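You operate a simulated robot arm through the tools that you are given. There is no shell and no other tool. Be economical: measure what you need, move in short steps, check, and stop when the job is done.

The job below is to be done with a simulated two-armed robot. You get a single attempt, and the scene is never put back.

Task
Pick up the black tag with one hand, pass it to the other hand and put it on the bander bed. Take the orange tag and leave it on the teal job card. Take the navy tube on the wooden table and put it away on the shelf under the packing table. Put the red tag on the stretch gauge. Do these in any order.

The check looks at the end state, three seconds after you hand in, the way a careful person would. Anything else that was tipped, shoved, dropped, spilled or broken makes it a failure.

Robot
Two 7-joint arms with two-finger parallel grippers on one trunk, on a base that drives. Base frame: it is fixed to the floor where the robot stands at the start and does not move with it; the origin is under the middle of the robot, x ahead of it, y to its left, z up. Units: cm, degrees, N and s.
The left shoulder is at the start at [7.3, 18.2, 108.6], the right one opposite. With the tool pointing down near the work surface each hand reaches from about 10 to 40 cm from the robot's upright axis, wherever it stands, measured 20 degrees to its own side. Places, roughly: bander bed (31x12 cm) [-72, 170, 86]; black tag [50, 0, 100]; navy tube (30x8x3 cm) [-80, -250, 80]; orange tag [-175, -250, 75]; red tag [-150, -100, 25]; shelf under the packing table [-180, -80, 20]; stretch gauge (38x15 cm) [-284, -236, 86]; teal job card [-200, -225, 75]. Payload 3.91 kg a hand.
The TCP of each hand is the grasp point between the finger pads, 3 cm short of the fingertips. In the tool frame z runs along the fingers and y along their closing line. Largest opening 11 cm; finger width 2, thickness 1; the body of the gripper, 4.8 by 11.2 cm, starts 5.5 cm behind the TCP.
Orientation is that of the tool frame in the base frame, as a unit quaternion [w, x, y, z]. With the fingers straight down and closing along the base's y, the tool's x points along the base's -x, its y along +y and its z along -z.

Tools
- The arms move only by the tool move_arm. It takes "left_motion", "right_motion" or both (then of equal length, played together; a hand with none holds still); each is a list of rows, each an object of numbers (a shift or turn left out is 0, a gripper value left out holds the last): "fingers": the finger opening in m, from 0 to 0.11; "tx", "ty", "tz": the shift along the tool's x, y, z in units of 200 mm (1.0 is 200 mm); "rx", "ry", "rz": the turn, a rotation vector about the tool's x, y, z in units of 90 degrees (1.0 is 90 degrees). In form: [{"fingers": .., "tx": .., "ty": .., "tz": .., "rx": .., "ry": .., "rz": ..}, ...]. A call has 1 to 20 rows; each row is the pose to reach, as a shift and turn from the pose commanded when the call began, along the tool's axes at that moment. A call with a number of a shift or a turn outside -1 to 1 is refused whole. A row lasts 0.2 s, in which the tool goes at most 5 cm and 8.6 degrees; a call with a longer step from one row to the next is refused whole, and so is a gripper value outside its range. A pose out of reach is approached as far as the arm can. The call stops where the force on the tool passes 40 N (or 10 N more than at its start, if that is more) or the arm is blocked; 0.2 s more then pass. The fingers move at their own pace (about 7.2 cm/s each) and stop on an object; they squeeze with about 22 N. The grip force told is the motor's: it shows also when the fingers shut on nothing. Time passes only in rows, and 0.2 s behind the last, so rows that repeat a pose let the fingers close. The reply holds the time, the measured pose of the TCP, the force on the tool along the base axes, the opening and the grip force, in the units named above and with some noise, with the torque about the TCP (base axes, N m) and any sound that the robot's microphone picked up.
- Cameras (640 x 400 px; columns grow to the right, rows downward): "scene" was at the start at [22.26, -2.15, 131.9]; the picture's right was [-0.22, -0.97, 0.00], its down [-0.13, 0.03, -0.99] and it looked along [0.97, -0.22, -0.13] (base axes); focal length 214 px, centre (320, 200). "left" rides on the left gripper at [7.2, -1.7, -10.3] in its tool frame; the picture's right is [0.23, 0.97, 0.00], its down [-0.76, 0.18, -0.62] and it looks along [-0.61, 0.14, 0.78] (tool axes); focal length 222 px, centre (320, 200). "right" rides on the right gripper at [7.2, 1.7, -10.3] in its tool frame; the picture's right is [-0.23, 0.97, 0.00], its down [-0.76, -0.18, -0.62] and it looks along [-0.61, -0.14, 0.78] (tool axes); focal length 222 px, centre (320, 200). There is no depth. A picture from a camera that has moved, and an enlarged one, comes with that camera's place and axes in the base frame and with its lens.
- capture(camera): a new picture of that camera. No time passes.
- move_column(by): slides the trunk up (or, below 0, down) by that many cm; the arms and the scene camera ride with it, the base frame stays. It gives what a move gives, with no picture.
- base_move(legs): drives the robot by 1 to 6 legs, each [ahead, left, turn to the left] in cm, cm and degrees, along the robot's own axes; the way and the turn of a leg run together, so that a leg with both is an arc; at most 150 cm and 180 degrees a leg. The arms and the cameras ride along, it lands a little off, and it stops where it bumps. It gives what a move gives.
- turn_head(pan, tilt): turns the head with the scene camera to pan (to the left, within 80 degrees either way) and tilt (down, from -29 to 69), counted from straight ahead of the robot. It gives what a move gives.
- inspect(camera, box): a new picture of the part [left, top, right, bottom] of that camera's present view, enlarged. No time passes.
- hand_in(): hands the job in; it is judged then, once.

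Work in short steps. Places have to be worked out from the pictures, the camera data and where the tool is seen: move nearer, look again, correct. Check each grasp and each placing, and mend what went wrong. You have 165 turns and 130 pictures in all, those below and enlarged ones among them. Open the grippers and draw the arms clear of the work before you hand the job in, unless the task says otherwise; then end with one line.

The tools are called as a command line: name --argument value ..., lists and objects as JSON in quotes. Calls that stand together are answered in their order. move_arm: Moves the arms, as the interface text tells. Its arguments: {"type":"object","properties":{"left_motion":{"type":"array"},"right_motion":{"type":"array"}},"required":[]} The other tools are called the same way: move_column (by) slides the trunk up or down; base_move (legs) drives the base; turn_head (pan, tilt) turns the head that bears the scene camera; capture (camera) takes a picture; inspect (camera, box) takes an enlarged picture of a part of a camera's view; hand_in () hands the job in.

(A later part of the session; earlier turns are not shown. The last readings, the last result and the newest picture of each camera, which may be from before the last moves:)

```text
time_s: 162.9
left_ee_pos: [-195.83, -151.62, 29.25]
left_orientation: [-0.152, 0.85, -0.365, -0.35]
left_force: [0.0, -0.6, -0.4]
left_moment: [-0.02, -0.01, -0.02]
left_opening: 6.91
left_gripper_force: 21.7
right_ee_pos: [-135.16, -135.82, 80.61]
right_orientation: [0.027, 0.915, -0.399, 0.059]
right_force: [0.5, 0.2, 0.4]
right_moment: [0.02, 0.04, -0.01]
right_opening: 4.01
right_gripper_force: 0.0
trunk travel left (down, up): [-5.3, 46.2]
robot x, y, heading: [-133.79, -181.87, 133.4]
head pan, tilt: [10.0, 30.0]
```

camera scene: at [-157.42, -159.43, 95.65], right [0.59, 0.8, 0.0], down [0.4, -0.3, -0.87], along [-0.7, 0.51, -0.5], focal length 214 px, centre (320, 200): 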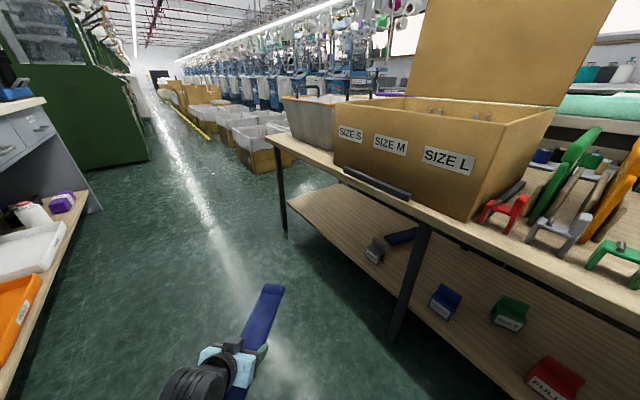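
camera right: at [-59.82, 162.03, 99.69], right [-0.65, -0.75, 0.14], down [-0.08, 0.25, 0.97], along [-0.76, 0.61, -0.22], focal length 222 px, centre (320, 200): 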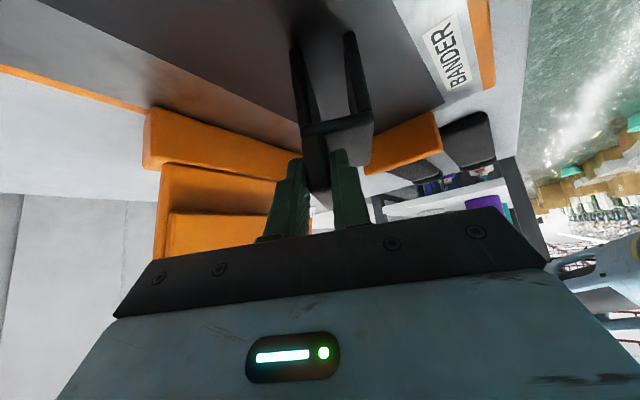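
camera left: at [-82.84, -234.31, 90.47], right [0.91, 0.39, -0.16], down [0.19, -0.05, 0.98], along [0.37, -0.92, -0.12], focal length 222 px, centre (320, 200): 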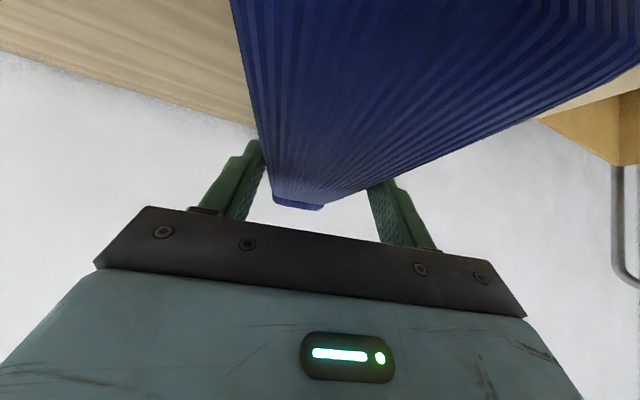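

Now I raise and retract the right hand a little so it won't meet the table top, and drive over in front of the free shelf section, turning to face it.

move_arm --right_motion '[{"tx": 0.08, "tz": -0.15}, {"tx": 0.16, "tz": -0.3}, {"tx": 0.24, "tz": -0.45}, {"tx": 0.32, "tz": -0.6}]'

base_move --legs '[[42, 48, 0], [0, 0, -43.4]]'

turn_head --pan 15 --tilt 35

capture --camera "scene"

capture --camera "left"

```text
time_s: 163.9
left_ee_pos: [-195.85, -151.64, 29.47]
left_orientation: [-0.152, 0.85, -0.365, -0.35]
left_force: [0.5, 1.2, -0.6]
left_moment: [0.0, -0.02, 0.04]
left_opening: 6.91
left_gripper_force: 22.0
right_ee_pos: [-135.09, -144.38, 87.65]
right_orientation: [0.027, 0.915, -0.399, 0.058]
right_force: [-0.4, 1.3, 0.2]
right_moment: [0.0, -0.01, 0.01]
right_opening: 3.99
right_gripper_force: 0.0
right hand out of reach, approached as far as the arm can: row 1, 2, 3, 4
trunk travel left (down, up): [-5.3, 46.2]
robot x, y, heading: [-133.67, -181.54, 133.7]
head pan, tilt: [10.0, 30.0]
```

```text
time_s: 170.5
left_ee_pos: [-221.99, -119.43, 29.46]
left_orientation: [-0.269, 0.658, -0.649, -0.27]
left_force: [-0.3, -0.7, -0.6]
left_moment: [0.01, -0.01, 0.03]
left_opening: 6.92
left_gripper_force: 21.9
right_ee_pos: [-172.44, -155.36, 87.66]
right_orientation: [0.045, 0.706, -0.706, 0.044]
right_force: [-0.8, -0.1, 0.4]
right_moment: [0.0, -0.03, 0.0]
right_opening: 3.97
right_gripper_force: 0.0
trunk travel left (down, up): [-5.3, 46.2]
robot x, y, heading: [-196.98, -183.53, 90.9]
head pan, tilt: [10.0, 30.0]
```

```text
time_s: 171.2
left_ee_pos: [-221.84, -119.55, 29.45]
left_orientation: [-0.269, 0.658, -0.649, -0.27]
left_force: [-0.3, -0.6, 0.9]
left_moment: [-0.03, 0.0, -0.01]
left_opening: 6.9
left_gripper_force: 21.7
right_ee_pos: [-172.31, -155.34, 87.61]
right_orientation: [0.047, 0.706, -0.705, 0.044]
right_force: [-0.6, -0.4, -0.6]
right_moment: [-0.01, -0.05, -0.02]
right_opening: 3.99
right_gripper_force: 0.0
trunk travel left (down, up): [-5.3, 46.2]
robot x, y, heading: [-197.02, -183.92, 90.8]
head pan, tilt: [15.0, 35.0]
```

```text
47 pictures are left
camera scene: at [-199.63, -151.73, 94.88], right [0.96, 0.27, 0.0], down [0.16, -0.55, -0.82], along [-0.22, 0.79, -0.57], focal length 214 px, centre (320, 200)
```

scene: 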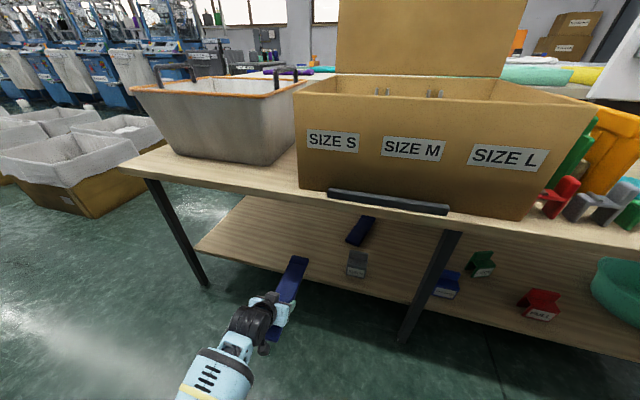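

```text
46 pictures are left
camera left: at [-220.07, -132.0, 31.63], right [-0.97, -0.17, -0.16], down [-0.18, 0.1, 0.98], along [-0.15, 0.98, -0.13], focal length 222 px, centre (320, 200)
```

left: 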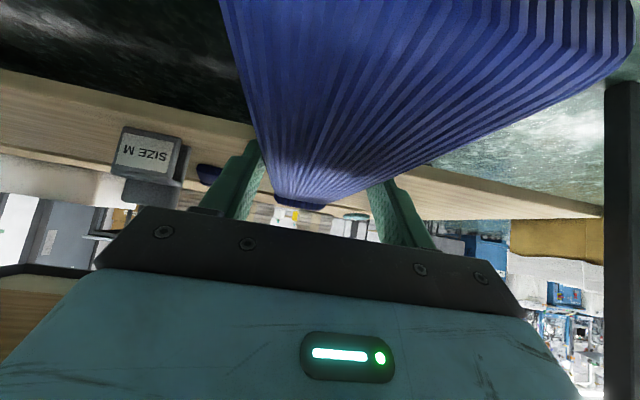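

The tube points neatly at the free shelf section (shelf top z ≈ 20.5, front y ≈ -103). I drive in gradually: first 14 cm ahead and 11 cm to the left.

base_move --legs '[[14, 11, -0.8]]'

capture --camera "scene"

capture --camera "left"

```text
time_s: 172.8
left_ee_pos: [-232.24, -105.49, 29.35]
left_orientation: [0.271, -0.653, 0.654, 0.269]
left_force: [0.2, 0.0, -0.4]
left_moment: [-0.01, 0.02, 0.01]
left_opening: 6.9
left_gripper_force: 22.1
right_ee_pos: [-183.33, -141.98, 87.6]
right_orientation: [-0.048, -0.7, 0.711, -0.043]
right_force: [-0.2, -0.3, -0.1]
right_moment: [-0.01, -0.01, 0.02]
right_opening: 4.02
right_gripper_force: 0.0
trunk travel left (down, up): [-5.3, 46.2]
robot x, y, heading: [-208.43, -170.04, 89.7]
head pan, tilt: [15.0, 35.0]
```

```text
45 pictures are left
camera scene: at [-210.48, -138.06, 94.87], right [0.97, 0.26, 0.0], down [0.15, -0.55, -0.82], along [-0.21, 0.79, -0.57], focal length 214 px, centre (320, 200)
```

scene: 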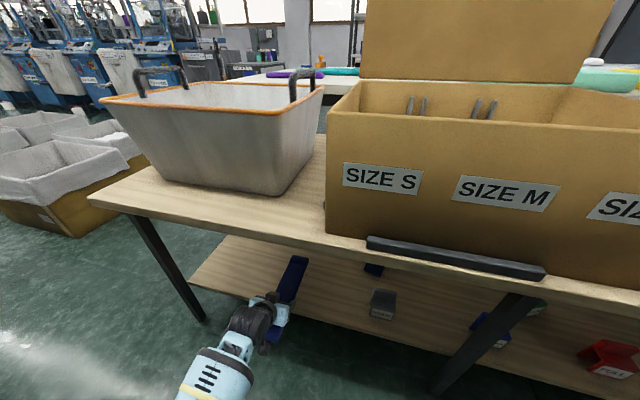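

```text
44 pictures are left
camera left: at [-230.59, -118.01, 31.63], right [-0.97, -0.16, -0.16], down [-0.18, 0.1, 0.98], along [-0.14, 0.98, -0.13], focal length 222 px, centre (320, 200)
```

left: 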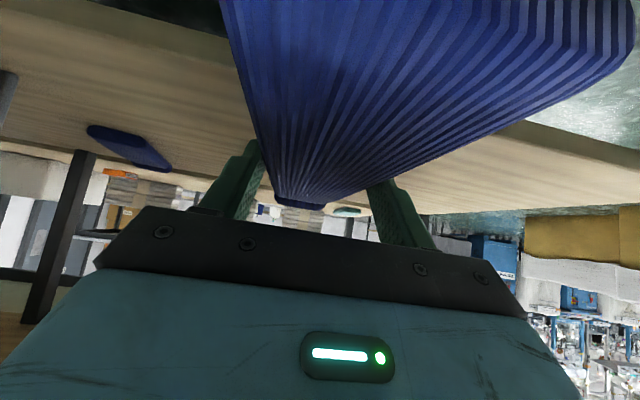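

The wrist passes well under the table top. I go in 15 cm more.

base_move --legs '[[15, 0, 0]]'

capture --camera "scene"

```text
time_s: 174.2
left_ee_pos: [-232.09, -90.44, 29.44]
left_orientation: [0.272, -0.652, 0.654, 0.269]
left_force: [-0.7, 0.2, 0.0]
left_moment: [-0.01, 0.01, 0.0]
left_opening: 6.9
left_gripper_force: 22.4
right_ee_pos: [-183.23, -127.06, 87.57]
right_orientation: [-0.046, -0.7, 0.711, -0.044]
right_force: [-0.1, -0.6, -0.2]
right_moment: [0.02, 0.01, -0.01]
right_opening: 4.01
right_gripper_force: 0.0
trunk travel left (down, up): [-5.3, 46.2]
robot x, y, heading: [-208.27, -155.09, 89.6]
head pan, tilt: [15.0, 35.0]
```

```text
43 pictures are left
camera scene: at [-210.41, -123.01, 94.87], right [0.97, 0.26, 0.0], down [0.15, -0.55, -0.82], along [-0.21, 0.79, -0.57], focal length 214 px, centre (320, 200)
```

scene: 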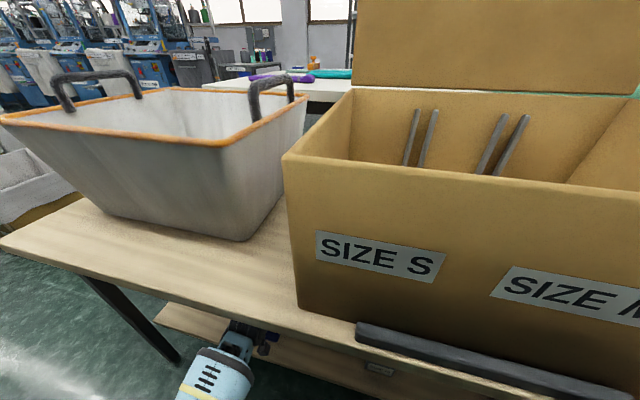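

I lower the hand 4.5 cm with a small move ahead.

move_arm --left_motion '[{"tx": 0.018, "tz": 0.062}, {"tx": 0.036, "tz": 0.124}, {"tx": 0.053, "tz": 0.186}, {"tx": 0.071, "tz": 0.248}]'

capture --camera "left"

```text
time_s: 175.2
left_ee_pos: [-232.15, -87.91, 25.08]
left_orientation: [0.273, -0.652, 0.654, 0.27]
left_force: [-0.3, -4.4, 8.5]
left_moment: [-0.02, 0.28, 0.17]
left_opening: 6.91
left_gripper_force: 22.2
right_ee_pos: [-183.24, -127.15, 87.71]
right_orientation: [-0.046, -0.7, 0.711, -0.043]
right_force: [-0.3, -0.8, 0.0]
right_moment: [-0.01, -0.01, 0.02]
right_opening: 4.01
right_gripper_force: 0.1
trunk travel left (down, up): [-5.3, 46.2]
robot x, y, heading: [-208.34, -154.9, 89.6]
head pan, tilt: [15.0, 35.0]
```

```text
42 pictures are left
camera left: at [-230.49, -100.41, 27.21], right [-0.97, -0.16, -0.16], down [-0.18, 0.1, 0.98], along [-0.14, 0.98, -0.12], focal length 222 px, centre (320, 200)
```

left: 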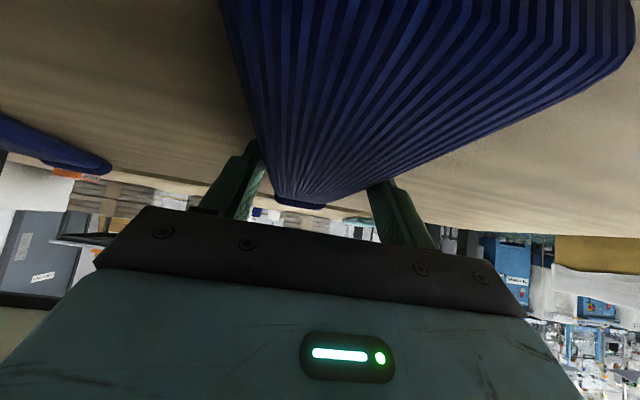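

Contact begins (8.5 N). I lower 0.4 cm more, open, and draw back along the fingers.

move_arm --left_motion '[{"tx": 0.007, "tz": 0.007}, {"tx": 0.014, "tz": 0.014}, {"tx": 0.01, "tz": 0.01, "fingers": 0.085}, {"tx": 0.01, "tz": 0.01, "fingers": 0.09}, {"tx": 0.01, "tz": 0.01}, {"tx": 0.01, "tz": -0.1}, {"tx": 0.01, "tz": -0.25}, {"tx": 0.01, "tz": -0.4}]'

capture --camera "left"

```text
time_s: 175.9
left_ee_pos: [-231.93, -87.71, 25.09]
left_orientation: [0.276, -0.65, 0.654, 0.271]
left_force: [6.0, -10.3, 13.8]
left_moment: [-0.09, 0.51, 0.4]
left_opening: 8.2
left_gripper_force: 0.0
right_ee_pos: [-183.2, -127.26, 87.54]
right_orientation: [-0.047, -0.7, 0.711, -0.042]
right_force: [0.1, -0.5, 0.3]
right_moment: [-0.03, 0.0, 0.01]
right_opening: 3.99
right_gripper_force: 0.1
trunk travel left (down, up): [-5.3, 46.2]
robot x, y, heading: [-208.15, -155.11, 89.4]
head pan, tilt: [15.0, 35.0]
stopped in row 3 (left hand): the force on the tool passed its limit at 56 N (the readings are from after the stop); the commanded pose is now the measured one
```

```text
41 pictures are left
camera left: at [-230.3, -100.28, 27.1], right [-0.97, -0.15, -0.17], down [-0.18, 0.09, 0.98], along [-0.13, 0.98, -0.11], focal length 222 px, centre (320, 200)
```

left: 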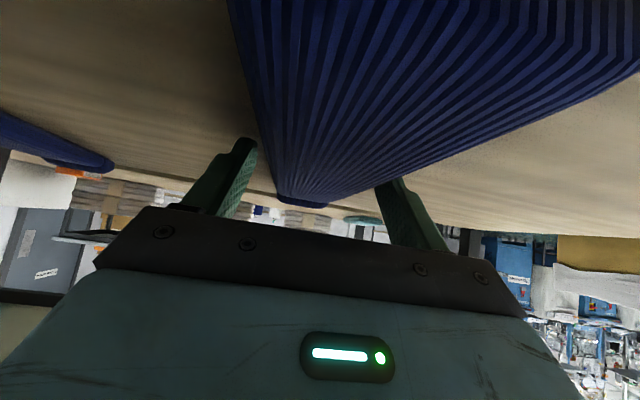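

The fingers are open and the tube rests on the shelf. I raise slightly and draw back along the fingers.

move_arm --left_motion '[{"tx": -0.007, "tz": -0.01, "fingers": 0.09}, {"tx": -0.007, "tz": -0.06}, {"tx": -0.007, "tz": -0.15}, {"tx": -0.007, "tz": -0.3}, {"tx": -0.007, "tz": -0.4}]'

capture --camera "left"

```text
time_s: 177.1
left_ee_pos: [-232.2, -93.61, 30.46]
left_orientation: [0.274, -0.651, 0.654, 0.271]
left_force: [0.6, -0.1, 0.2]
left_moment: [-0.02, 0.0, 0.01]
left_opening: 8.99
left_gripper_force: 0.0
right_ee_pos: [-183.24, -127.07, 87.59]
right_orientation: [-0.047, -0.701, 0.711, -0.043]
right_force: [-0.2, 0.8, -0.1]
right_moment: [-0.01, 0.0, 0.02]
right_opening: 4.0
right_gripper_force: 0.1
trunk travel left (down, up): [-5.3, 46.2]
robot x, y, heading: [-208.38, -155.33, 90.1]
head pan, tilt: [15.0, 35.0]
```

```text
40 pictures are left
camera left: at [-230.65, -105.97, 32.63], right [-0.97, -0.16, -0.16], down [-0.18, 0.09, 0.98], along [-0.14, 0.98, -0.12], focal length 222 px, centre (320, 200)
```

left: 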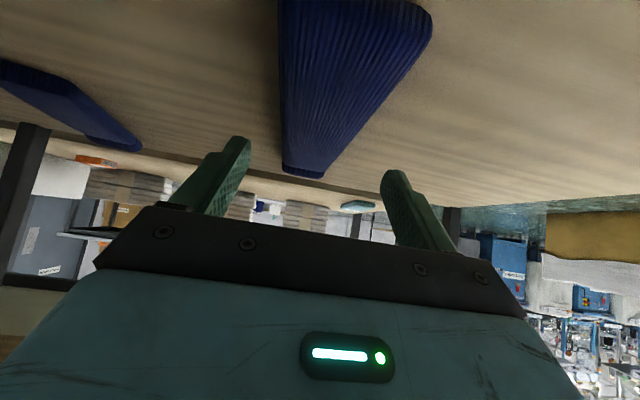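

The tube lies fully on the shelf. Next the red tag at about (-142, -95): I back out, shift right and approach it with the left hand at a safe height.

base_move --legs '[[-28, 0, 0], [0, -90, 0]]'

move_arm --left_motion '[{"tx": -0.1, "tz": -0.1, "fingers": 0.11}, {"tx": -0.18, "tz": -0.18}]'

turn_head --pan 25 --tilt 40

capture --camera "scene"

capture --camera "left"

```text
time_s: 186.9
left_ee_pos: [-142.73, -121.51, 30.41]
left_orientation: [-0.274, 0.653, -0.652, -0.272]
left_force: [-0.4, -0.2, 0.8]
left_moment: [0.0, 0.04, -0.07]
left_opening: 9.0
left_gripper_force: 0.1
right_ee_pos: [-93.62, -155.0, 87.55]
right_orientation: [-0.045, -0.702, 0.709, -0.043]
right_force: [0.5, -0.9, 0.3]
right_moment: [0.0, 0.0, -0.03]
right_opening: 3.99
right_gripper_force: 0.0
trunk travel left (down, up): [-5.3, 46.2]
robot x, y, heading: [-118.32, -183.2, 89.8]
head pan, tilt: [15.0, 35.0]
```

```text
time_s: 187.5
left_ee_pos: [-142.61, -121.37, 35.63]
left_orientation: [-0.273, 0.653, -0.652, -0.271]
left_force: [-0.2, -0.3, -0.8]
left_moment: [-0.02, -0.01, 0.02]
left_opening: 10.99
left_gripper_force: 0.1
right_ee_pos: [-93.47, -155.04, 87.61]
right_orientation: [-0.046, -0.702, 0.709, -0.043]
right_force: [1.0, 0.5, 0.6]
right_moment: [-0.01, 0.04, -0.03]
right_opening: 4.01
right_gripper_force: 0.0
trunk travel left (down, up): [-5.3, 46.2]
robot x, y, heading: [-118.82, -182.78, 89.9]
head pan, tilt: [15.0, 35.0]
```

```text
time_s: 188.2
left_ee_pos: [-142.7, -121.47, 35.62]
left_orientation: [-0.273, 0.653, -0.652, -0.271]
left_force: [-0.1, -0.2, -0.9]
left_moment: [0.01, 0.0, -0.01]
left_opening: 10.99
left_gripper_force: 0.1
right_ee_pos: [-93.67, -154.95, 87.65]
right_orientation: [-0.046, -0.702, 0.709, -0.043]
right_force: [1.2, 0.7, -0.1]
right_moment: [0.01, 0.0, -0.02]
right_opening: 3.98
right_gripper_force: 0.0
trunk travel left (down, up): [-5.3, 46.2]
robot x, y, heading: [-118.68, -182.63, 90.1]
head pan, tilt: [25.0, 40.0]
```

```text
39 pictures are left
camera scene: at [-122.06, -151.88, 94.12], right [0.91, 0.42, 0.0], down [0.27, -0.58, -0.77], along [-0.32, 0.69, -0.64], focal length 214 px, centre (320, 200)
```

scene: 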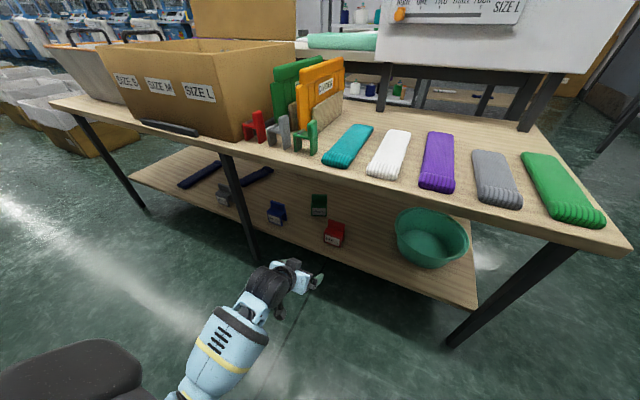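

```text
38 pictures are left
camera left: at [-141.01, -133.98, 37.7], right [-0.97, -0.16, -0.16], down [-0.18, 0.09, 0.98], along [-0.14, 0.98, -0.12], focal length 222 px, centre (320, 200)
```

left: 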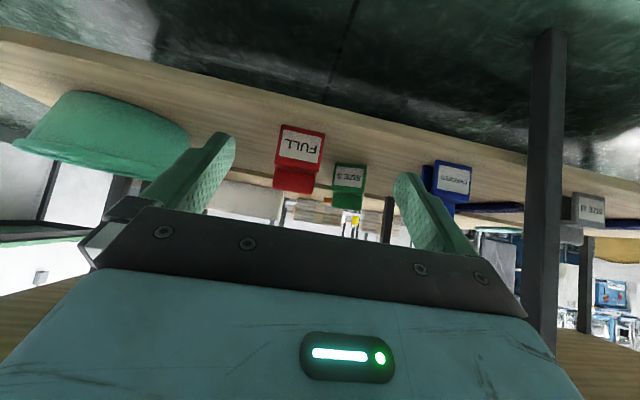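

The tube is visible on the shelf. The red tag's label is at (-141.4, -97.7, 25.2), so its fin is at y ≈ -93, top z ≈ 30.7. I drive in above it.

base_move --legs '[[26, -1, 0]]'

capture --camera "left"

```text
time_s: 190.1
left_ee_pos: [-141.35, -95.48, 35.47]
left_orientation: [0.274, -0.651, 0.654, 0.27]
left_force: [0.1, 0.0, -0.3]
left_moment: [0.0, 0.0, -0.05]
left_opening: 10.99
left_gripper_force: 0.0
right_ee_pos: [-92.48, -129.16, 87.64]
right_orientation: [-0.046, -0.701, 0.71, -0.043]
right_force: [0.2, -0.2, 1.0]
right_moment: [-0.01, -0.02, 0.03]
right_opening: 4.0
right_gripper_force: 0.0
trunk travel left (down, up): [-5.3, 46.2]
robot x, y, heading: [-117.45, -157.35, 89.7]
head pan, tilt: [25.0, 40.0]
```

```text
37 pictures are left
camera left: at [-139.76, -107.92, 37.71], right [-0.97, -0.16, -0.16], down [-0.18, 0.09, 0.98], along [-0.14, 0.98, -0.12], focal length 222 px, centre (320, 200)
```

left: 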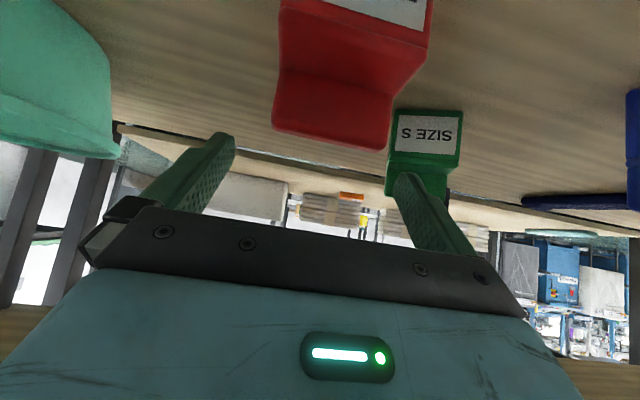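

The fin's centre is at x ≈ -142.1, y ≈ -92.8. I move down around its ends and close.

move_arm --left_motion '[{"tx": 0.045, "ty": 0.02, "tz": 0.077}, {"tx": 0.09, "ty": 0.0375, "tz": 0.154}, {"tx": 0.135, "ty": 0.0375, "tz": 0.231}, {"tx": 0.18, "ty": 0.0375, "tz": 0.3075}, {"tx": 0.18, "ty": 0.0375, "tz": 0.3075, "fingers": 0.06}, {"tx": 0.18, "ty": 0.0375, "tz": 0.3075, "fingers": 0.03}, {"tx": 0.18, "ty": 0.0375, "tz": 0.3075}, {"tx": 0.18, "ty": 0.0375, "tz": 0.3075}]'

capture --camera "left"

```text
time_s: 191.9
left_ee_pos: [-142.21, -93.46, 28.78]
left_orientation: [0.274, -0.651, 0.654, 0.27]
left_force: [-0.3, 0.5, 0.4]
left_moment: [0.01, -0.02, 0.03]
left_opening: 7.42
left_gripper_force: 22.2
right_ee_pos: [-92.46, -129.12, 87.52]
right_orientation: [-0.047, -0.701, 0.711, -0.044]
right_force: [-0.1, -0.2, -0.4]
right_moment: [-0.01, -0.04, 0.02]
right_opening: 4.0
right_gripper_force: 0.0
trunk travel left (down, up): [-5.3, 46.2]
robot x, y, heading: [-117.06, -157.38, 89.8]
head pan, tilt: [25.0, 40.0]
```

```text
36 pictures are left
camera left: at [-140.57, -105.95, 30.8], right [-0.97, -0.16, -0.16], down [-0.18, 0.09, 0.98], along [-0.14, 0.98, -0.12], focal length 222 px, centre (320, 200)
```

left: 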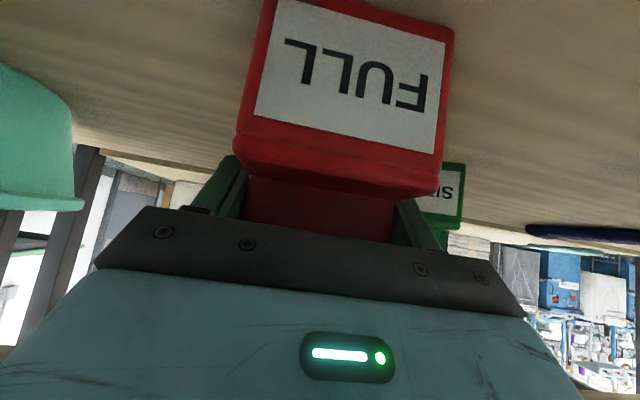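

Gripped by the fin's ends (7.4 cm). I lift 5 cm, back out into the aisle and check.

move_arm --left_motion '[{"tx": -0.05, "tz": -0.05}, {"tx": -0.11, "tz": -0.11}, {"tx": -0.177, "tz": -0.177}]'

base_move --legs '[[-26, 0, 0]]'

turn_head --pan 20 --tilt 50

capture --camera "scene"

```text
time_s: 192.7
left_ee_pos: [-142.23, -93.65, 33.78]
left_orientation: [0.274, -0.652, 0.654, 0.271]
left_force: [-0.2, 0.2, -0.4]
left_moment: [0.05, -0.01, -0.02]
left_opening: 7.44
left_gripper_force: 21.5
right_ee_pos: [-92.41, -129.26, 87.55]
right_orientation: [-0.047, -0.701, 0.711, -0.044]
right_force: [0.1, 0.2, -0.2]
right_moment: [-0.02, 0.01, -0.03]
right_opening: 4.0
right_gripper_force: 0.0
trunk travel left (down, up): [-5.3, 46.2]
robot x, y, heading: [-117.28, -157.12, 90.1]
head pan, tilt: [25.0, 40.0]
```

```text
time_s: 194.6
left_ee_pos: [-142.31, -119.8, 33.66]
left_orientation: [0.274, -0.651, 0.654, 0.271]
left_force: [0.0, -0.3, -0.1]
left_moment: [0.02, 0.04, -0.01]
left_opening: 7.43
left_gripper_force: 21.8
right_ee_pos: [-92.54, -155.42, 87.62]
right_orientation: [-0.047, -0.701, 0.71, -0.044]
right_force: [-0.1, -0.3, 0.3]
right_moment: [0.02, 0.0, 0.03]
right_opening: 4.03
right_gripper_force: 0.1
trunk travel left (down, up): [-5.3, 46.2]
robot x, y, heading: [-117.46, -183.18, 89.5]
head pan, tilt: [25.0, 40.0]
```

```text
time_s: 195.3
left_ee_pos: [-142.38, -119.87, 33.54]
left_orientation: [0.273, -0.652, 0.653, 0.271]
left_force: [-0.3, -0.6, -0.3]
left_moment: [0.03, 0.0, 0.0]
left_opening: 7.44
left_gripper_force: 22.4
right_ee_pos: [-92.56, -155.38, 87.69]
right_orientation: [-0.046, -0.701, 0.71, -0.044]
right_force: [0.2, 1.0, 0.0]
right_moment: [-0.01, 0.01, 0.01]
right_opening: 3.99
right_gripper_force: 0.0
trunk travel left (down, up): [-5.3, 46.2]
robot x, y, heading: [-117.66, -183.16, 89.7]
head pan, tilt: [20.0, 50.0]
```

```text
35 pictures are left
camera scene: at [-120.03, -152.63, 92.71], right [0.94, 0.34, 0.0], down [0.26, -0.72, -0.64], along [-0.22, 0.6, -0.77], focal length 214 px, centre (320, 200)
```

scene: 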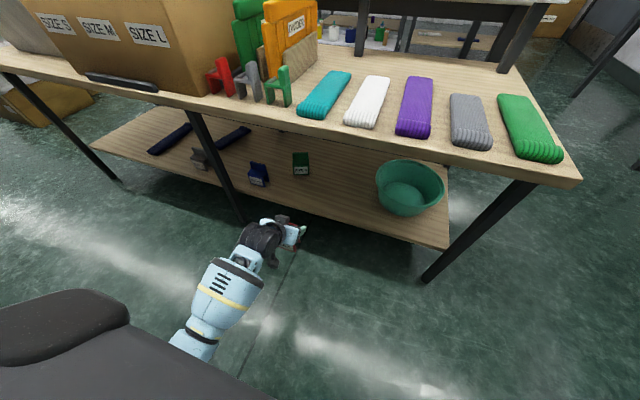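

The red tag is in hand and the tube stays on the shelf. I turn into the free aisle and raise the trunk there.

base_move --legs '[[0, 0, 45]]'

move_column --by 35

turn_head --pan 60 --tilt 30

capture --camera "scene"

```text
time_s: 197.7
left_ee_pos: [-179.8, -155.62, 33.65]
left_orientation: [-0.151, 0.851, -0.357, -0.354]
left_force: [-0.7, 0.0, -0.8]
left_moment: [0.0, -0.01, 0.0]
left_opening: 7.44
left_gripper_force: 21.9
right_ee_pos: [-119.38, -145.84, 87.56]
right_orientation: [0.026, 0.918, -0.391, 0.058]
right_force: [0.1, -0.2, -0.4]
right_moment: [-0.02, 0.01, 0.01]
right_opening: 4.0
right_gripper_force: 0.1
trunk travel left (down, up): [-5.3, 46.2]
robot x, y, heading: [-117.73, -183.45, 134.4]
head pan, tilt: [20.0, 50.0]
```

```text
time_s: 201.1
left_ee_pos: [-179.77, -155.66, 68.74]
left_orientation: [-0.151, 0.851, -0.357, -0.354]
left_force: [-0.6, -0.2, 0.1]
left_moment: [-0.02, 0.0, -0.01]
left_opening: 7.44
left_gripper_force: 22.3
right_ee_pos: [-119.46, -145.82, 122.47]
right_orientation: [0.027, 0.918, -0.392, 0.059]
right_force: [0.2, 0.1, -0.5]
right_moment: [-0.04, -0.02, 0.0]
right_opening: 4.0
right_gripper_force: 0.1
trunk travel left (down, up): [-40.3, 11.2]
robot x, y, heading: [-117.71, -183.47, 134.5]
head pan, tilt: [20.0, 50.0]
```

```text
time_s: 202.2
left_ee_pos: [-179.79, -155.57, 68.71]
left_orientation: [-0.151, 0.851, -0.357, -0.355]
left_force: [0.0, 0.5, -1.2]
left_moment: [0.0, -0.02, -0.02]
left_opening: 7.42
left_gripper_force: 21.6
right_ee_pos: [-119.48, -145.9, 122.48]
right_orientation: [0.026, 0.918, -0.391, 0.059]
right_force: [0.0, -0.3, 0.3]
right_moment: [0.0, -0.01, -0.05]
right_opening: 3.99
right_gripper_force: 0.0
trunk travel left (down, up): [-40.3, 11.2]
robot x, y, heading: [-117.34, -183.3, 134.3]
head pan, tilt: [60.0, 30.0]
```

```text
34 pictures are left
camera scene: at [-134.16, -177.66, 134.0], right [-0.25, 0.97, 0.0], down [0.48, 0.13, -0.87], along [-0.84, -0.22, -0.5], focal length 214 px, centre (320, 200)
```

scene: 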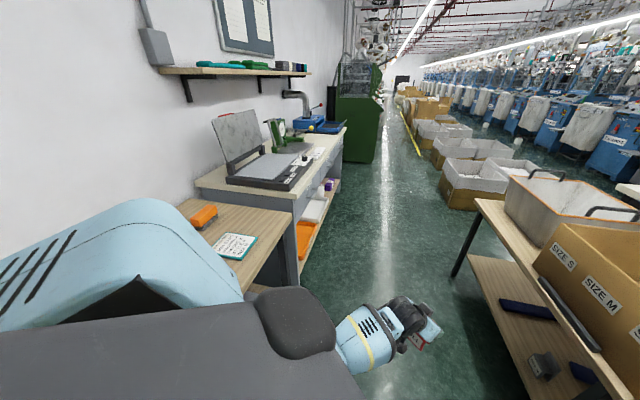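

I raise the left hand with the tag to travel height.

move_arm --left_motion '[{"tx": -0.15, "tz": -0.15}, {"tx": -0.3, "tz": -0.3}, {"tx": -0.45, "tz": -0.45}, {"tx": -0.6, "tz": -0.6}, {"tx": -0.75, "tz": -0.75}, {"tx": -0.9, "tz": -0.9}]'

move_column --by 8

```text
time_s: 203.6
left_ee_pos: [-179.77, -155.82, 94.25]
left_orientation: [-0.151, 0.851, -0.357, -0.354]
left_force: [0.4, -0.3, -1.0]
left_moment: [0.03, 0.03, 0.0]
left_opening: 7.42
left_gripper_force: 22.3
right_ee_pos: [-119.4, -145.86, 122.71]
right_orientation: [0.027, 0.918, -0.391, 0.057]
right_force: [-0.4, -0.4, -0.4]
right_moment: [-0.02, 0.02, -0.02]
right_opening: 4.01
right_gripper_force: 0.1
trunk travel left (down, up): [-40.3, 11.2]
robot x, y, heading: [-117.66, -183.48, 134.4]
head pan, tilt: [60.0, 30.0]
```

```text
time_s: 204.8
left_ee_pos: [-179.75, -155.72, 101.98]
left_orientation: [-0.151, 0.851, -0.357, -0.353]
left_force: [-0.2, -0.4, -0.5]
left_moment: [0.0, 0.0, 0.0]
left_opening: 7.43
left_gripper_force: 21.9
right_ee_pos: [-119.43, -145.82, 130.54]
right_orientation: [0.027, 0.918, -0.391, 0.059]
right_force: [0.4, 0.1, -0.1]
right_moment: [-0.01, -0.04, -0.03]
right_opening: 3.99
right_gripper_force: 0.1
trunk travel left (down, up): [-48.3, 3.2]
robot x, y, heading: [-117.52, -183.53, 134.7]
head pan, tilt: [60.0, 30.0]
```

I drive down the aisle and turn to face the gauge bench from the aisle side.

base_move --legs '[[76, 51, 0], [0, 0, 135]]'

turn_head --pan -40 --tilt 35

capture --camera "scene"

```text
time_s: 215.3
left_ee_pos: [-180.89, -226.79, 102.2]
left_orientation: [0.273, 0.649, 0.657, -0.271]
left_force: [0.1, 0.8, -0.7]
left_moment: [-0.03, -0.01, 0.02]
left_opening: 7.42
left_gripper_force: 22.4
right_ee_pos: [-230.98, -192.03, 130.55]
right_orientation: [-0.043, 0.707, 0.704, 0.046]
right_force: [-0.4, 0.3, -0.5]
right_moment: [-0.01, 0.02, 0.01]
right_opening: 3.99
right_gripper_force: 0.0
trunk travel left (down, up): [-48.3, 3.2]
robot x, y, heading: [-206.33, -163.84, -89.7]
head pan, tilt: [60.0, 30.0]
```

```text
time_s: 217.1
left_ee_pos: [-180.67, -226.81, 102.27]
left_orientation: [0.272, 0.65, 0.656, -0.272]
left_force: [-0.2, -0.2, -1.1]
left_moment: [0.01, 0.02, 0.02]
left_opening: 7.45
left_gripper_force: 22.2
right_ee_pos: [-231.1, -192.04, 130.61]
right_orientation: [-0.044, 0.707, 0.705, 0.046]
right_force: [0.2, 0.5, -0.3]
right_moment: [0.0, -0.02, -0.02]
right_opening: 4.01
right_gripper_force: 0.0
trunk travel left (down, up): [-48.3, 3.2]
robot x, y, heading: [-206.39, -163.6, -89.6]
head pan, tilt: [-40.0, 35.0]
```

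```text
33 pictures are left
camera scene: at [-211.91, -175.97, 142.98], right [-0.77, 0.63, 0.0], down [0.36, 0.44, -0.82], along [-0.52, -0.63, -0.57], focal length 214 px, centre (320, 200)
```

scene: 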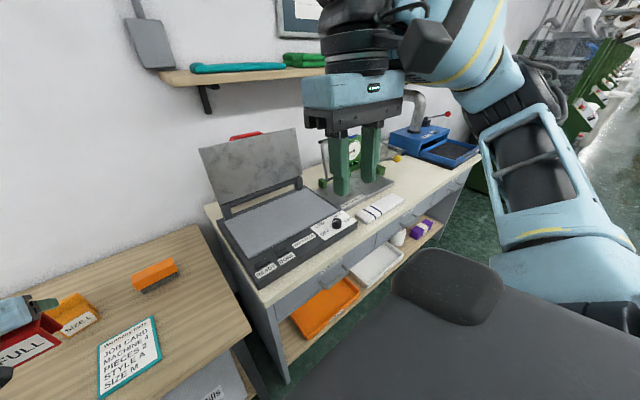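

The grey plate with the green dial stand near (-290, -233) should be the stretch gauge; the press with the lid is at x ≈ -243. I strafe part of the way, keeping back, to look at the gauge.

base_move --legs '[[-6, 0, 0], [0, -75, -0.4]]'

turn_head --pan -5 --tilt 40

capture --camera "scene"

```text
time_s: 224.5
left_ee_pos: [-255.47, -221.19, 102.05]
left_orientation: [0.269, 0.655, 0.65, -0.275]
left_force: [-0.4, 0.3, -0.3]
left_moment: [-0.03, 0.05, 0.03]
left_opening: 7.44
left_gripper_force: 22.6
right_ee_pos: [-305.14, -185.69, 130.64]
right_orientation: [-0.043, 0.712, 0.699, 0.047]
right_force: [0.6, 0.0, 0.1]
right_moment: [0.0, -0.01, 0.0]
right_opening: 4.0
right_gripper_force: 0.0
trunk travel left (down, up): [-48.3, 3.2]
robot x, y, heading: [-280.08, -157.79, -90.5]
head pan, tilt: [-40.0, 35.0]
```

```text
time_s: 225.6
left_ee_pos: [-255.58, -221.26, 102.17]
left_orientation: [0.271, 0.654, 0.65, -0.274]
left_force: [0.4, 0.3, -0.5]
left_moment: [0.03, -0.03, 0.02]
left_opening: 7.41
left_gripper_force: 22.7
right_ee_pos: [-305.2, -185.6, 130.68]
right_orientation: [-0.042, 0.712, 0.699, 0.046]
right_force: [-0.9, -0.7, 0.4]
right_moment: [0.0, -0.04, 0.01]
right_opening: 4.02
right_gripper_force: 0.1
trunk travel left (down, up): [-48.3, 3.2]
robot x, y, heading: [-280.0, -157.72, -90.5]
head pan, tilt: [-5.0, 40.0]
```

```text
32 pictures are left
camera scene: at [-280.85, -171.64, 142.23], right [-1.0, 0.09, 0.0], down [0.06, 0.64, -0.77], along [-0.07, -0.76, -0.64], focal length 214 px, centre (320, 200)
```

scene: 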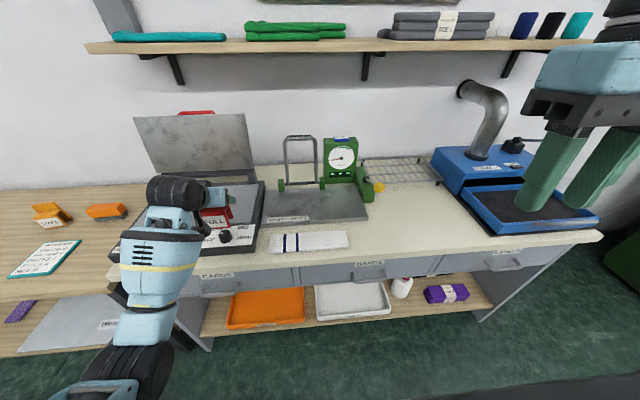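

inspect --camera "scene" --box '[220, 115, 420, 265]'

```text
2.67 times, centred on (320, 190) of scene
camera zoom: at [-280.85, -171.64, 142.23], right [-1.0, 0.09, 0.0], down [0.06, 0.64, -0.77], along [-0.07, -0.76, -0.64], focal length 572 px, centre (320, 227)
```

zoom: 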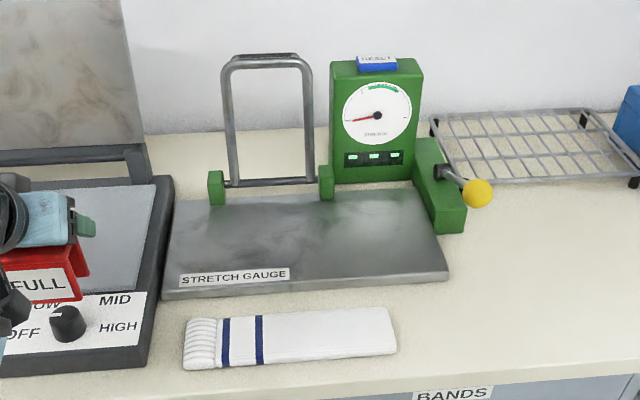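

The plate labelled STRETCH GAUGE is at z ≈ 86, x -264…-305, y -226…-245. I strafe and advance so the tag is over its middle, at height.

base_move --legs '[[0, -31, 0.5], [15, 0, 0]]'

turn_head --pan 15 --tilt 50

capture --camera "scene"

capture --camera "left"

```text
time_s: 229.8
left_ee_pos: [-285.5, -235.71, 102.24]
left_orientation: [0.271, 0.651, 0.654, -0.273]
left_force: [0.2, -0.2, -0.2]
left_moment: [-0.02, 0.01, 0.03]
left_opening: 7.45
left_gripper_force: 22.3
right_ee_pos: [-335.62, -200.65, 130.67]
right_orientation: [-0.043, 0.709, 0.702, 0.047]
right_force: [0.1, -0.6, -0.2]
right_moment: [0.03, 0.02, -0.05]
right_opening: 4.02
right_gripper_force: 0.0
trunk travel left (down, up): [-48.3, 3.2]
robot x, y, heading: [-310.86, -172.47, -90.1]
head pan, tilt: [-5.0, 40.0]
```

```text
time_s: 230.6
left_ee_pos: [-285.55, -235.69, 102.16]
left_orientation: [0.272, 0.651, 0.654, -0.273]
left_force: [0.3, -0.3, -0.5]
left_moment: [0.0, 0.0, -0.03]
left_opening: 7.44
left_gripper_force: 22.0
right_ee_pos: [-335.59, -200.62, 130.64]
right_orientation: [-0.044, 0.709, 0.702, 0.046]
right_force: [-0.2, -0.7, 0.0]
right_moment: [0.0, 0.03, 0.0]
right_opening: 4.01
right_gripper_force: 0.1
trunk travel left (down, up): [-48.3, 3.2]
robot x, y, heading: [-310.82, -172.65, -89.7]
head pan, tilt: [15.0, 50.0]
```

```text
30 pictures are left
camera scene: at [-308.7, -185.28, 140.81], right [-0.97, -0.26, 0.0], down [-0.2, 0.74, -0.64], along [0.17, -0.62, -0.77], focal length 214 px, centre (320, 200)
```

scene: 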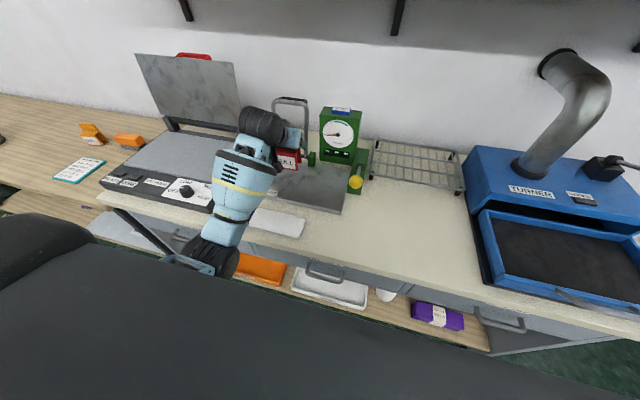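

```text
29 pictures are left
camera left: at [-287.29, -223.27, 104.33], right [0.97, 0.16, -0.16], down [0.18, -0.09, 0.98], along [0.14, -0.98, -0.12], focal length 222 px, centre (320, 200)
```

left: 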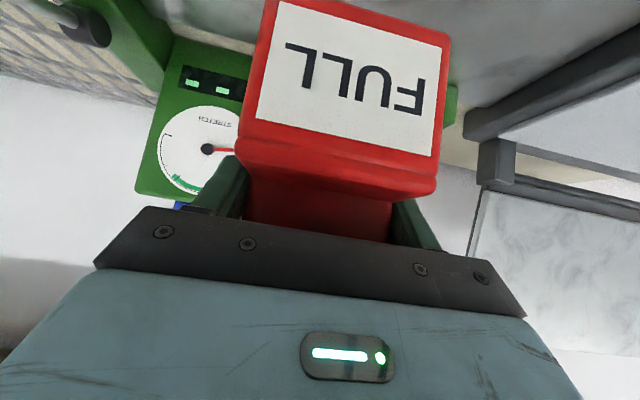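

Position is right: tag footprint y ≈ -231.5…-237 over the plate. I lower 6.5 cm, then finely.

move_arm --left_motion '[{"tx": 0.06, "tz": 0.06}, {"tx": 0.12, "tz": 0.12}, {"tx": 0.18, "tz": 0.18}, {"tx": 0.23, "tz": 0.23}]'

move_arm --left_motion '[{"tx": 0.009, "tz": 0.009}, {"tx": 0.018, "tz": 0.018}, {"tx": 0.027, "tz": 0.027}, {"tx": 0.036, "tz": 0.036}]'

capture --camera "left"

```text
time_s: 231.6
left_ee_pos: [-285.7, -235.78, 95.74]
left_orientation: [0.271, 0.652, 0.653, -0.274]
left_force: [-0.7, 0.5, -0.6]
left_moment: [0.0, 0.0, 0.02]
left_opening: 7.43
left_gripper_force: 21.8
right_ee_pos: [-335.46, -200.71, 130.66]
right_orientation: [-0.043, 0.709, 0.703, 0.047]
right_force: [-0.2, 0.3, 0.0]
right_moment: [0.01, 0.0, 0.02]
right_opening: 3.97
right_gripper_force: 0.1
trunk travel left (down, up): [-48.3, 3.2]
robot x, y, heading: [-310.9, -172.49, -90.1]
head pan, tilt: [15.0, 50.0]
```

```text
time_s: 232.6
left_ee_pos: [-285.59, -235.7, 94.71]
left_orientation: [0.272, 0.651, 0.654, -0.272]
left_force: [0.2, 0.3, -0.7]
left_moment: [-0.01, -0.02, 0.0]
left_opening: 7.43
left_gripper_force: 21.8
right_ee_pos: [-335.67, -200.6, 130.53]
right_orientation: [-0.044, 0.709, 0.703, 0.046]
right_force: [0.3, -0.1, -0.2]
right_moment: [0.0, -0.01, 0.02]
right_opening: 4.01
right_gripper_force: 0.1
trunk travel left (down, up): [-48.3, 3.2]
robot x, y, heading: [-310.77, -172.81, -89.9]
head pan, tilt: [15.0, 50.0]
```

```text
28 pictures are left
camera left: at [-287.31, -223.37, 96.76], right [0.97, 0.16, -0.16], down [0.18, -0.09, 0.98], along [0.14, -0.98, -0.12], focal length 222 px, centre (320, 200)
```

left: 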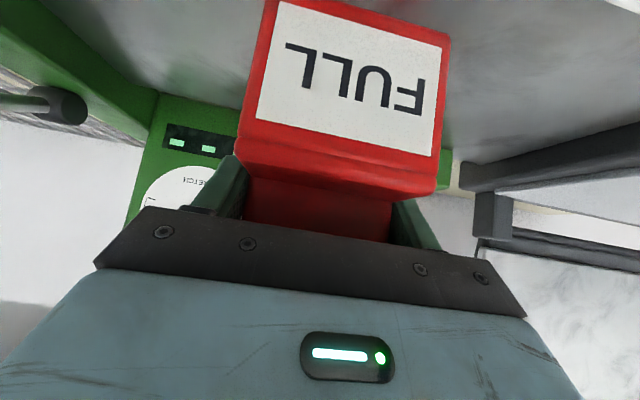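

No contact yet; I continue finely.

move_arm --left_motion '[{"tx": 0.008, "tz": 0.008}, {"tx": 0.016, "tz": 0.016}, {"tx": 0.024, "tz": 0.024}, {"tx": 0.032, "tz": 0.032}]'

```text
time_s: 233.6
left_ee_pos: [-285.55, -235.78, 93.8]
left_orientation: [0.271, 0.651, 0.654, -0.274]
left_force: [-0.2, -0.3, -0.8]
left_moment: [-0.03, -0.02, -0.01]
left_opening: 7.45
left_gripper_force: 21.9
right_ee_pos: [-335.59, -200.69, 130.61]
right_orientation: [-0.043, 0.709, 0.702, 0.047]
right_force: [0.4, -0.4, 0.1]
right_moment: [0.02, -0.02, 0.02]
right_opening: 4.01
right_gripper_force: 0.0
trunk travel left (down, up): [-48.3, 3.2]
robot x, y, heading: [-310.72, -172.56, -89.8]
head pan, tilt: [15.0, 50.0]
```

move_arm --left_motion '[{"tx": 0.008, "tz": 0.008}, {"tx": 0.016, "tz": 0.016}, {"tx": 0.024, "tz": 0.024}, {"tx": 0.032, "tz": 0.032}]'

inspect --camera "scene" --box '[220, 100, 380, 220]'

```text
time_s: 234.6
left_ee_pos: [-285.54, -235.83, 92.89]
left_orientation: [0.272, 0.651, 0.654, -0.272]
left_force: [0.0, 0.3, -0.9]
left_moment: [0.0, 0.0, 0.03]
left_opening: 7.43
left_gripper_force: 22.0
right_ee_pos: [-335.71, -200.59, 130.64]
right_orientation: [-0.044, 0.709, 0.702, 0.046]
right_force: [0.4, -0.3, -0.8]
right_moment: [0.02, 0.02, 0.01]
right_opening: 3.98
right_gripper_force: 0.1
trunk travel left (down, up): [-48.3, 3.2]
robot x, y, heading: [-310.99, -172.5, -89.9]
head pan, tilt: [15.0, 50.0]
```

```text
3.33 times, centred on (300, 160) of scene
camera zoom: at [-308.69, -185.32, 140.81], right [-0.97, -0.26, 0.0], down [-0.2, 0.74, -0.64], along [0.17, -0.62, -0.77], focal length 715 px, centre (387, 333)
```

zoom: 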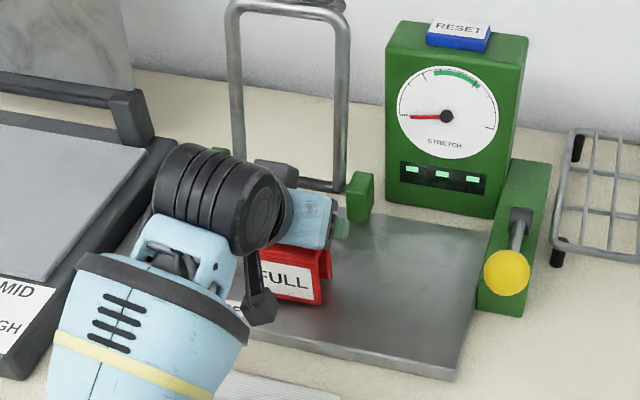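

Still above the plate. I continue down.

move_arm --left_motion '[{"tx": 0.008, "tz": 0.008}, {"tx": 0.016, "tz": 0.016}, {"tx": 0.024, "tz": 0.024}, {"tx": 0.032, "tz": 0.032}, {"tx": 0.04, "tz": 0.04}]'

capture --camera "left"

```text
time_s: 235.8
left_ee_pos: [-285.61, -235.77, 92.34]
left_orientation: [0.275, 0.65, 0.652, -0.276]
left_force: [1.7, -0.4, 18.9]
left_moment: [0.13, -0.12, 0.15]
left_opening: 7.49
left_gripper_force: 22.2
right_ee_pos: [-335.61, -200.37, 130.66]
right_orientation: [-0.043, 0.709, 0.703, 0.046]
right_force: [-0.2, 0.1, 0.3]
right_moment: [0.01, 0.01, 0.0]
right_opening: 4.0
right_gripper_force: 0.1
trunk travel left (down, up): [-48.3, 3.2]
robot x, y, heading: [-310.73, -172.73, -89.9]
head pan, tilt: [15.0, 50.0]
```

```text
26 pictures are left
camera left: at [-287.34, -223.38, 94.27], right [0.97, 0.16, -0.17], down [0.18, -0.08, 0.98], along [0.14, -0.98, -0.11], focal length 222 px, centre (320, 200)
```

left: 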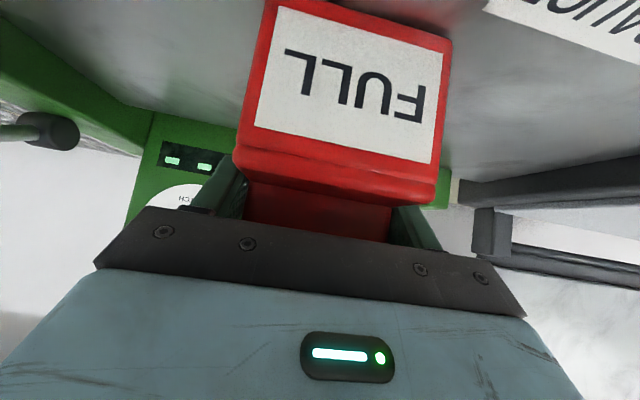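

Contact (19 N). I ease off a touch, open and withdraw along the fingers.

move_arm --left_motion '[{"tx": -0.008, "tz": -0.008}, {"tx": -0.008, "tz": -0.008, "fingers": 0.09}, {"tx": -0.008, "tz": -0.008, "fingers": 0.095}, {"tx": -0.008, "tz": -0.008}, {"tx": -0.03, "tz": -0.08}, {"tx": -0.06, "tz": -0.2}, {"tx": -0.1, "tz": -0.35}, {"tx": -0.15, "tz": -0.5}]'

capture --camera "left"

```text
time_s: 237.6
left_ee_pos: [-285.57, -230.47, 100.99]
left_orientation: [0.271, 0.652, 0.654, -0.273]
left_force: [0.5, -1.3, -0.9]
left_moment: [0.0, 0.0, -0.01]
left_opening: 9.49
left_gripper_force: 0.1
right_ee_pos: [-335.58, -200.57, 130.58]
right_orientation: [-0.044, 0.708, 0.703, 0.046]
right_force: [-0.1, -1.1, -0.1]
right_moment: [0.01, -0.02, -0.02]
right_opening: 4.0
right_gripper_force: 0.1
trunk travel left (down, up): [-48.3, 3.2]
robot x, y, heading: [-310.97, -172.43, -89.8]
head pan, tilt: [15.0, 50.0]
```

```text
25 pictures are left
camera left: at [-287.24, -218.15, 103.01], right [0.97, 0.16, -0.17], down [0.18, -0.09, 0.98], along [0.14, -0.98, -0.12], focal length 222 px, centre (320, 200)
```

left: 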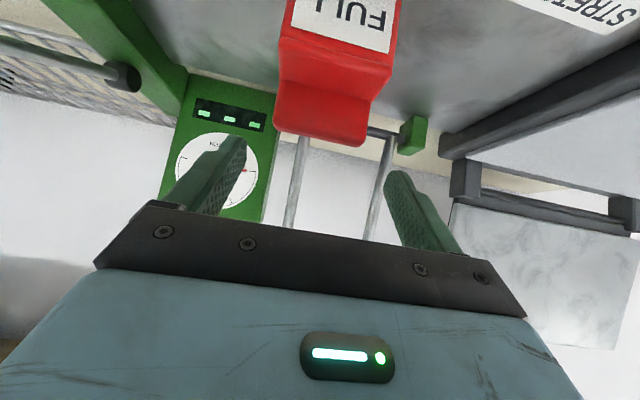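

The red tag stands on the gauge. Next, the orange tag: I back off, strafe left to the wooden table and look.

base_move --legs '[[-16, 0, 0], [0, 108, 0]]'

turn_head --pan 10 --tilt 50

capture --camera "scene"

capture --camera "left"

```text
time_s: 248.6
left_ee_pos: [-174.59, -213.68, 100.87]
left_orientation: [0.273, 0.649, 0.656, -0.273]
left_force: [-0.5, 0.5, -0.2]
left_moment: [-0.01, -0.02, 0.01]
left_opening: 9.49
left_gripper_force: 0.1
right_ee_pos: [-224.87, -184.08, 130.57]
right_orientation: [-0.044, 0.706, 0.706, 0.046]
right_force: [0.9, -0.1, -0.2]
right_moment: [0.02, 0.01, 0.01]
right_opening: 4.02
right_gripper_force: 0.1
trunk travel left (down, up): [-48.3, 3.2]
robot x, y, heading: [-200.23, -155.77, -89.3]
head pan, tilt: [15.0, 50.0]
```

```text
time_s: 249.3
left_ee_pos: [-174.56, -213.68, 100.83]
left_orientation: [0.272, 0.649, 0.656, -0.273]
left_force: [-0.9, 0.7, -0.5]
left_moment: [-0.02, 0.04, 0.01]
left_opening: 9.49
left_gripper_force: 0.1
right_ee_pos: [-224.96, -184.0, 130.61]
right_orientation: [-0.044, 0.706, 0.706, 0.047]
right_force: [0.5, 0.1, 0.4]
right_moment: [-0.01, -0.04, 0.01]
right_opening: 3.99
right_gripper_force: 0.1
trunk travel left (down, up): [-48.3, 3.2]
robot x, y, heading: [-200.06, -155.55, -89.7]
head pan, tilt: [10.0, 50.0]
```

```text
24 pictures are left
camera scene: at [-198.79, -168.68, 140.81], right [-0.98, -0.18, 0.0], down [-0.14, 0.75, -0.64], along [0.12, -0.63, -0.77], focal length 214 px, centre (320, 200)
```

scene: 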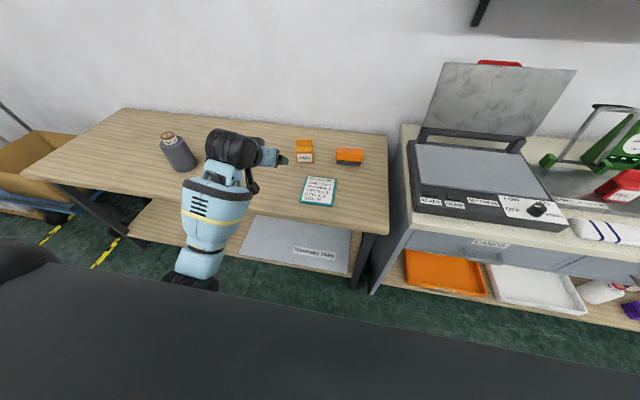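

```text
23 pictures are left
camera left: at [-176.43, -201.24, 102.98], right [0.97, 0.17, -0.16], down [0.18, -0.09, 0.98], along [0.15, -0.98, -0.12], focal length 222 px, centre (320, 200)
```

left: 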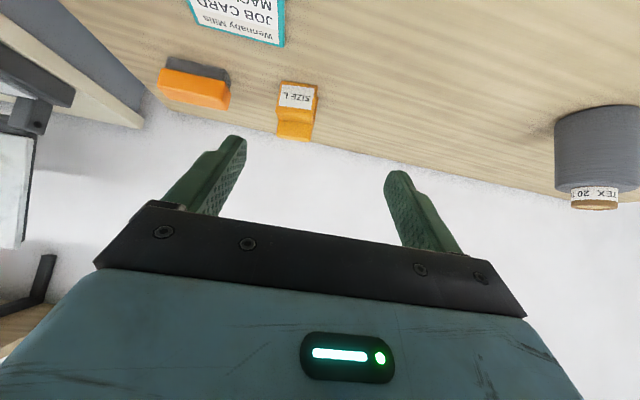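

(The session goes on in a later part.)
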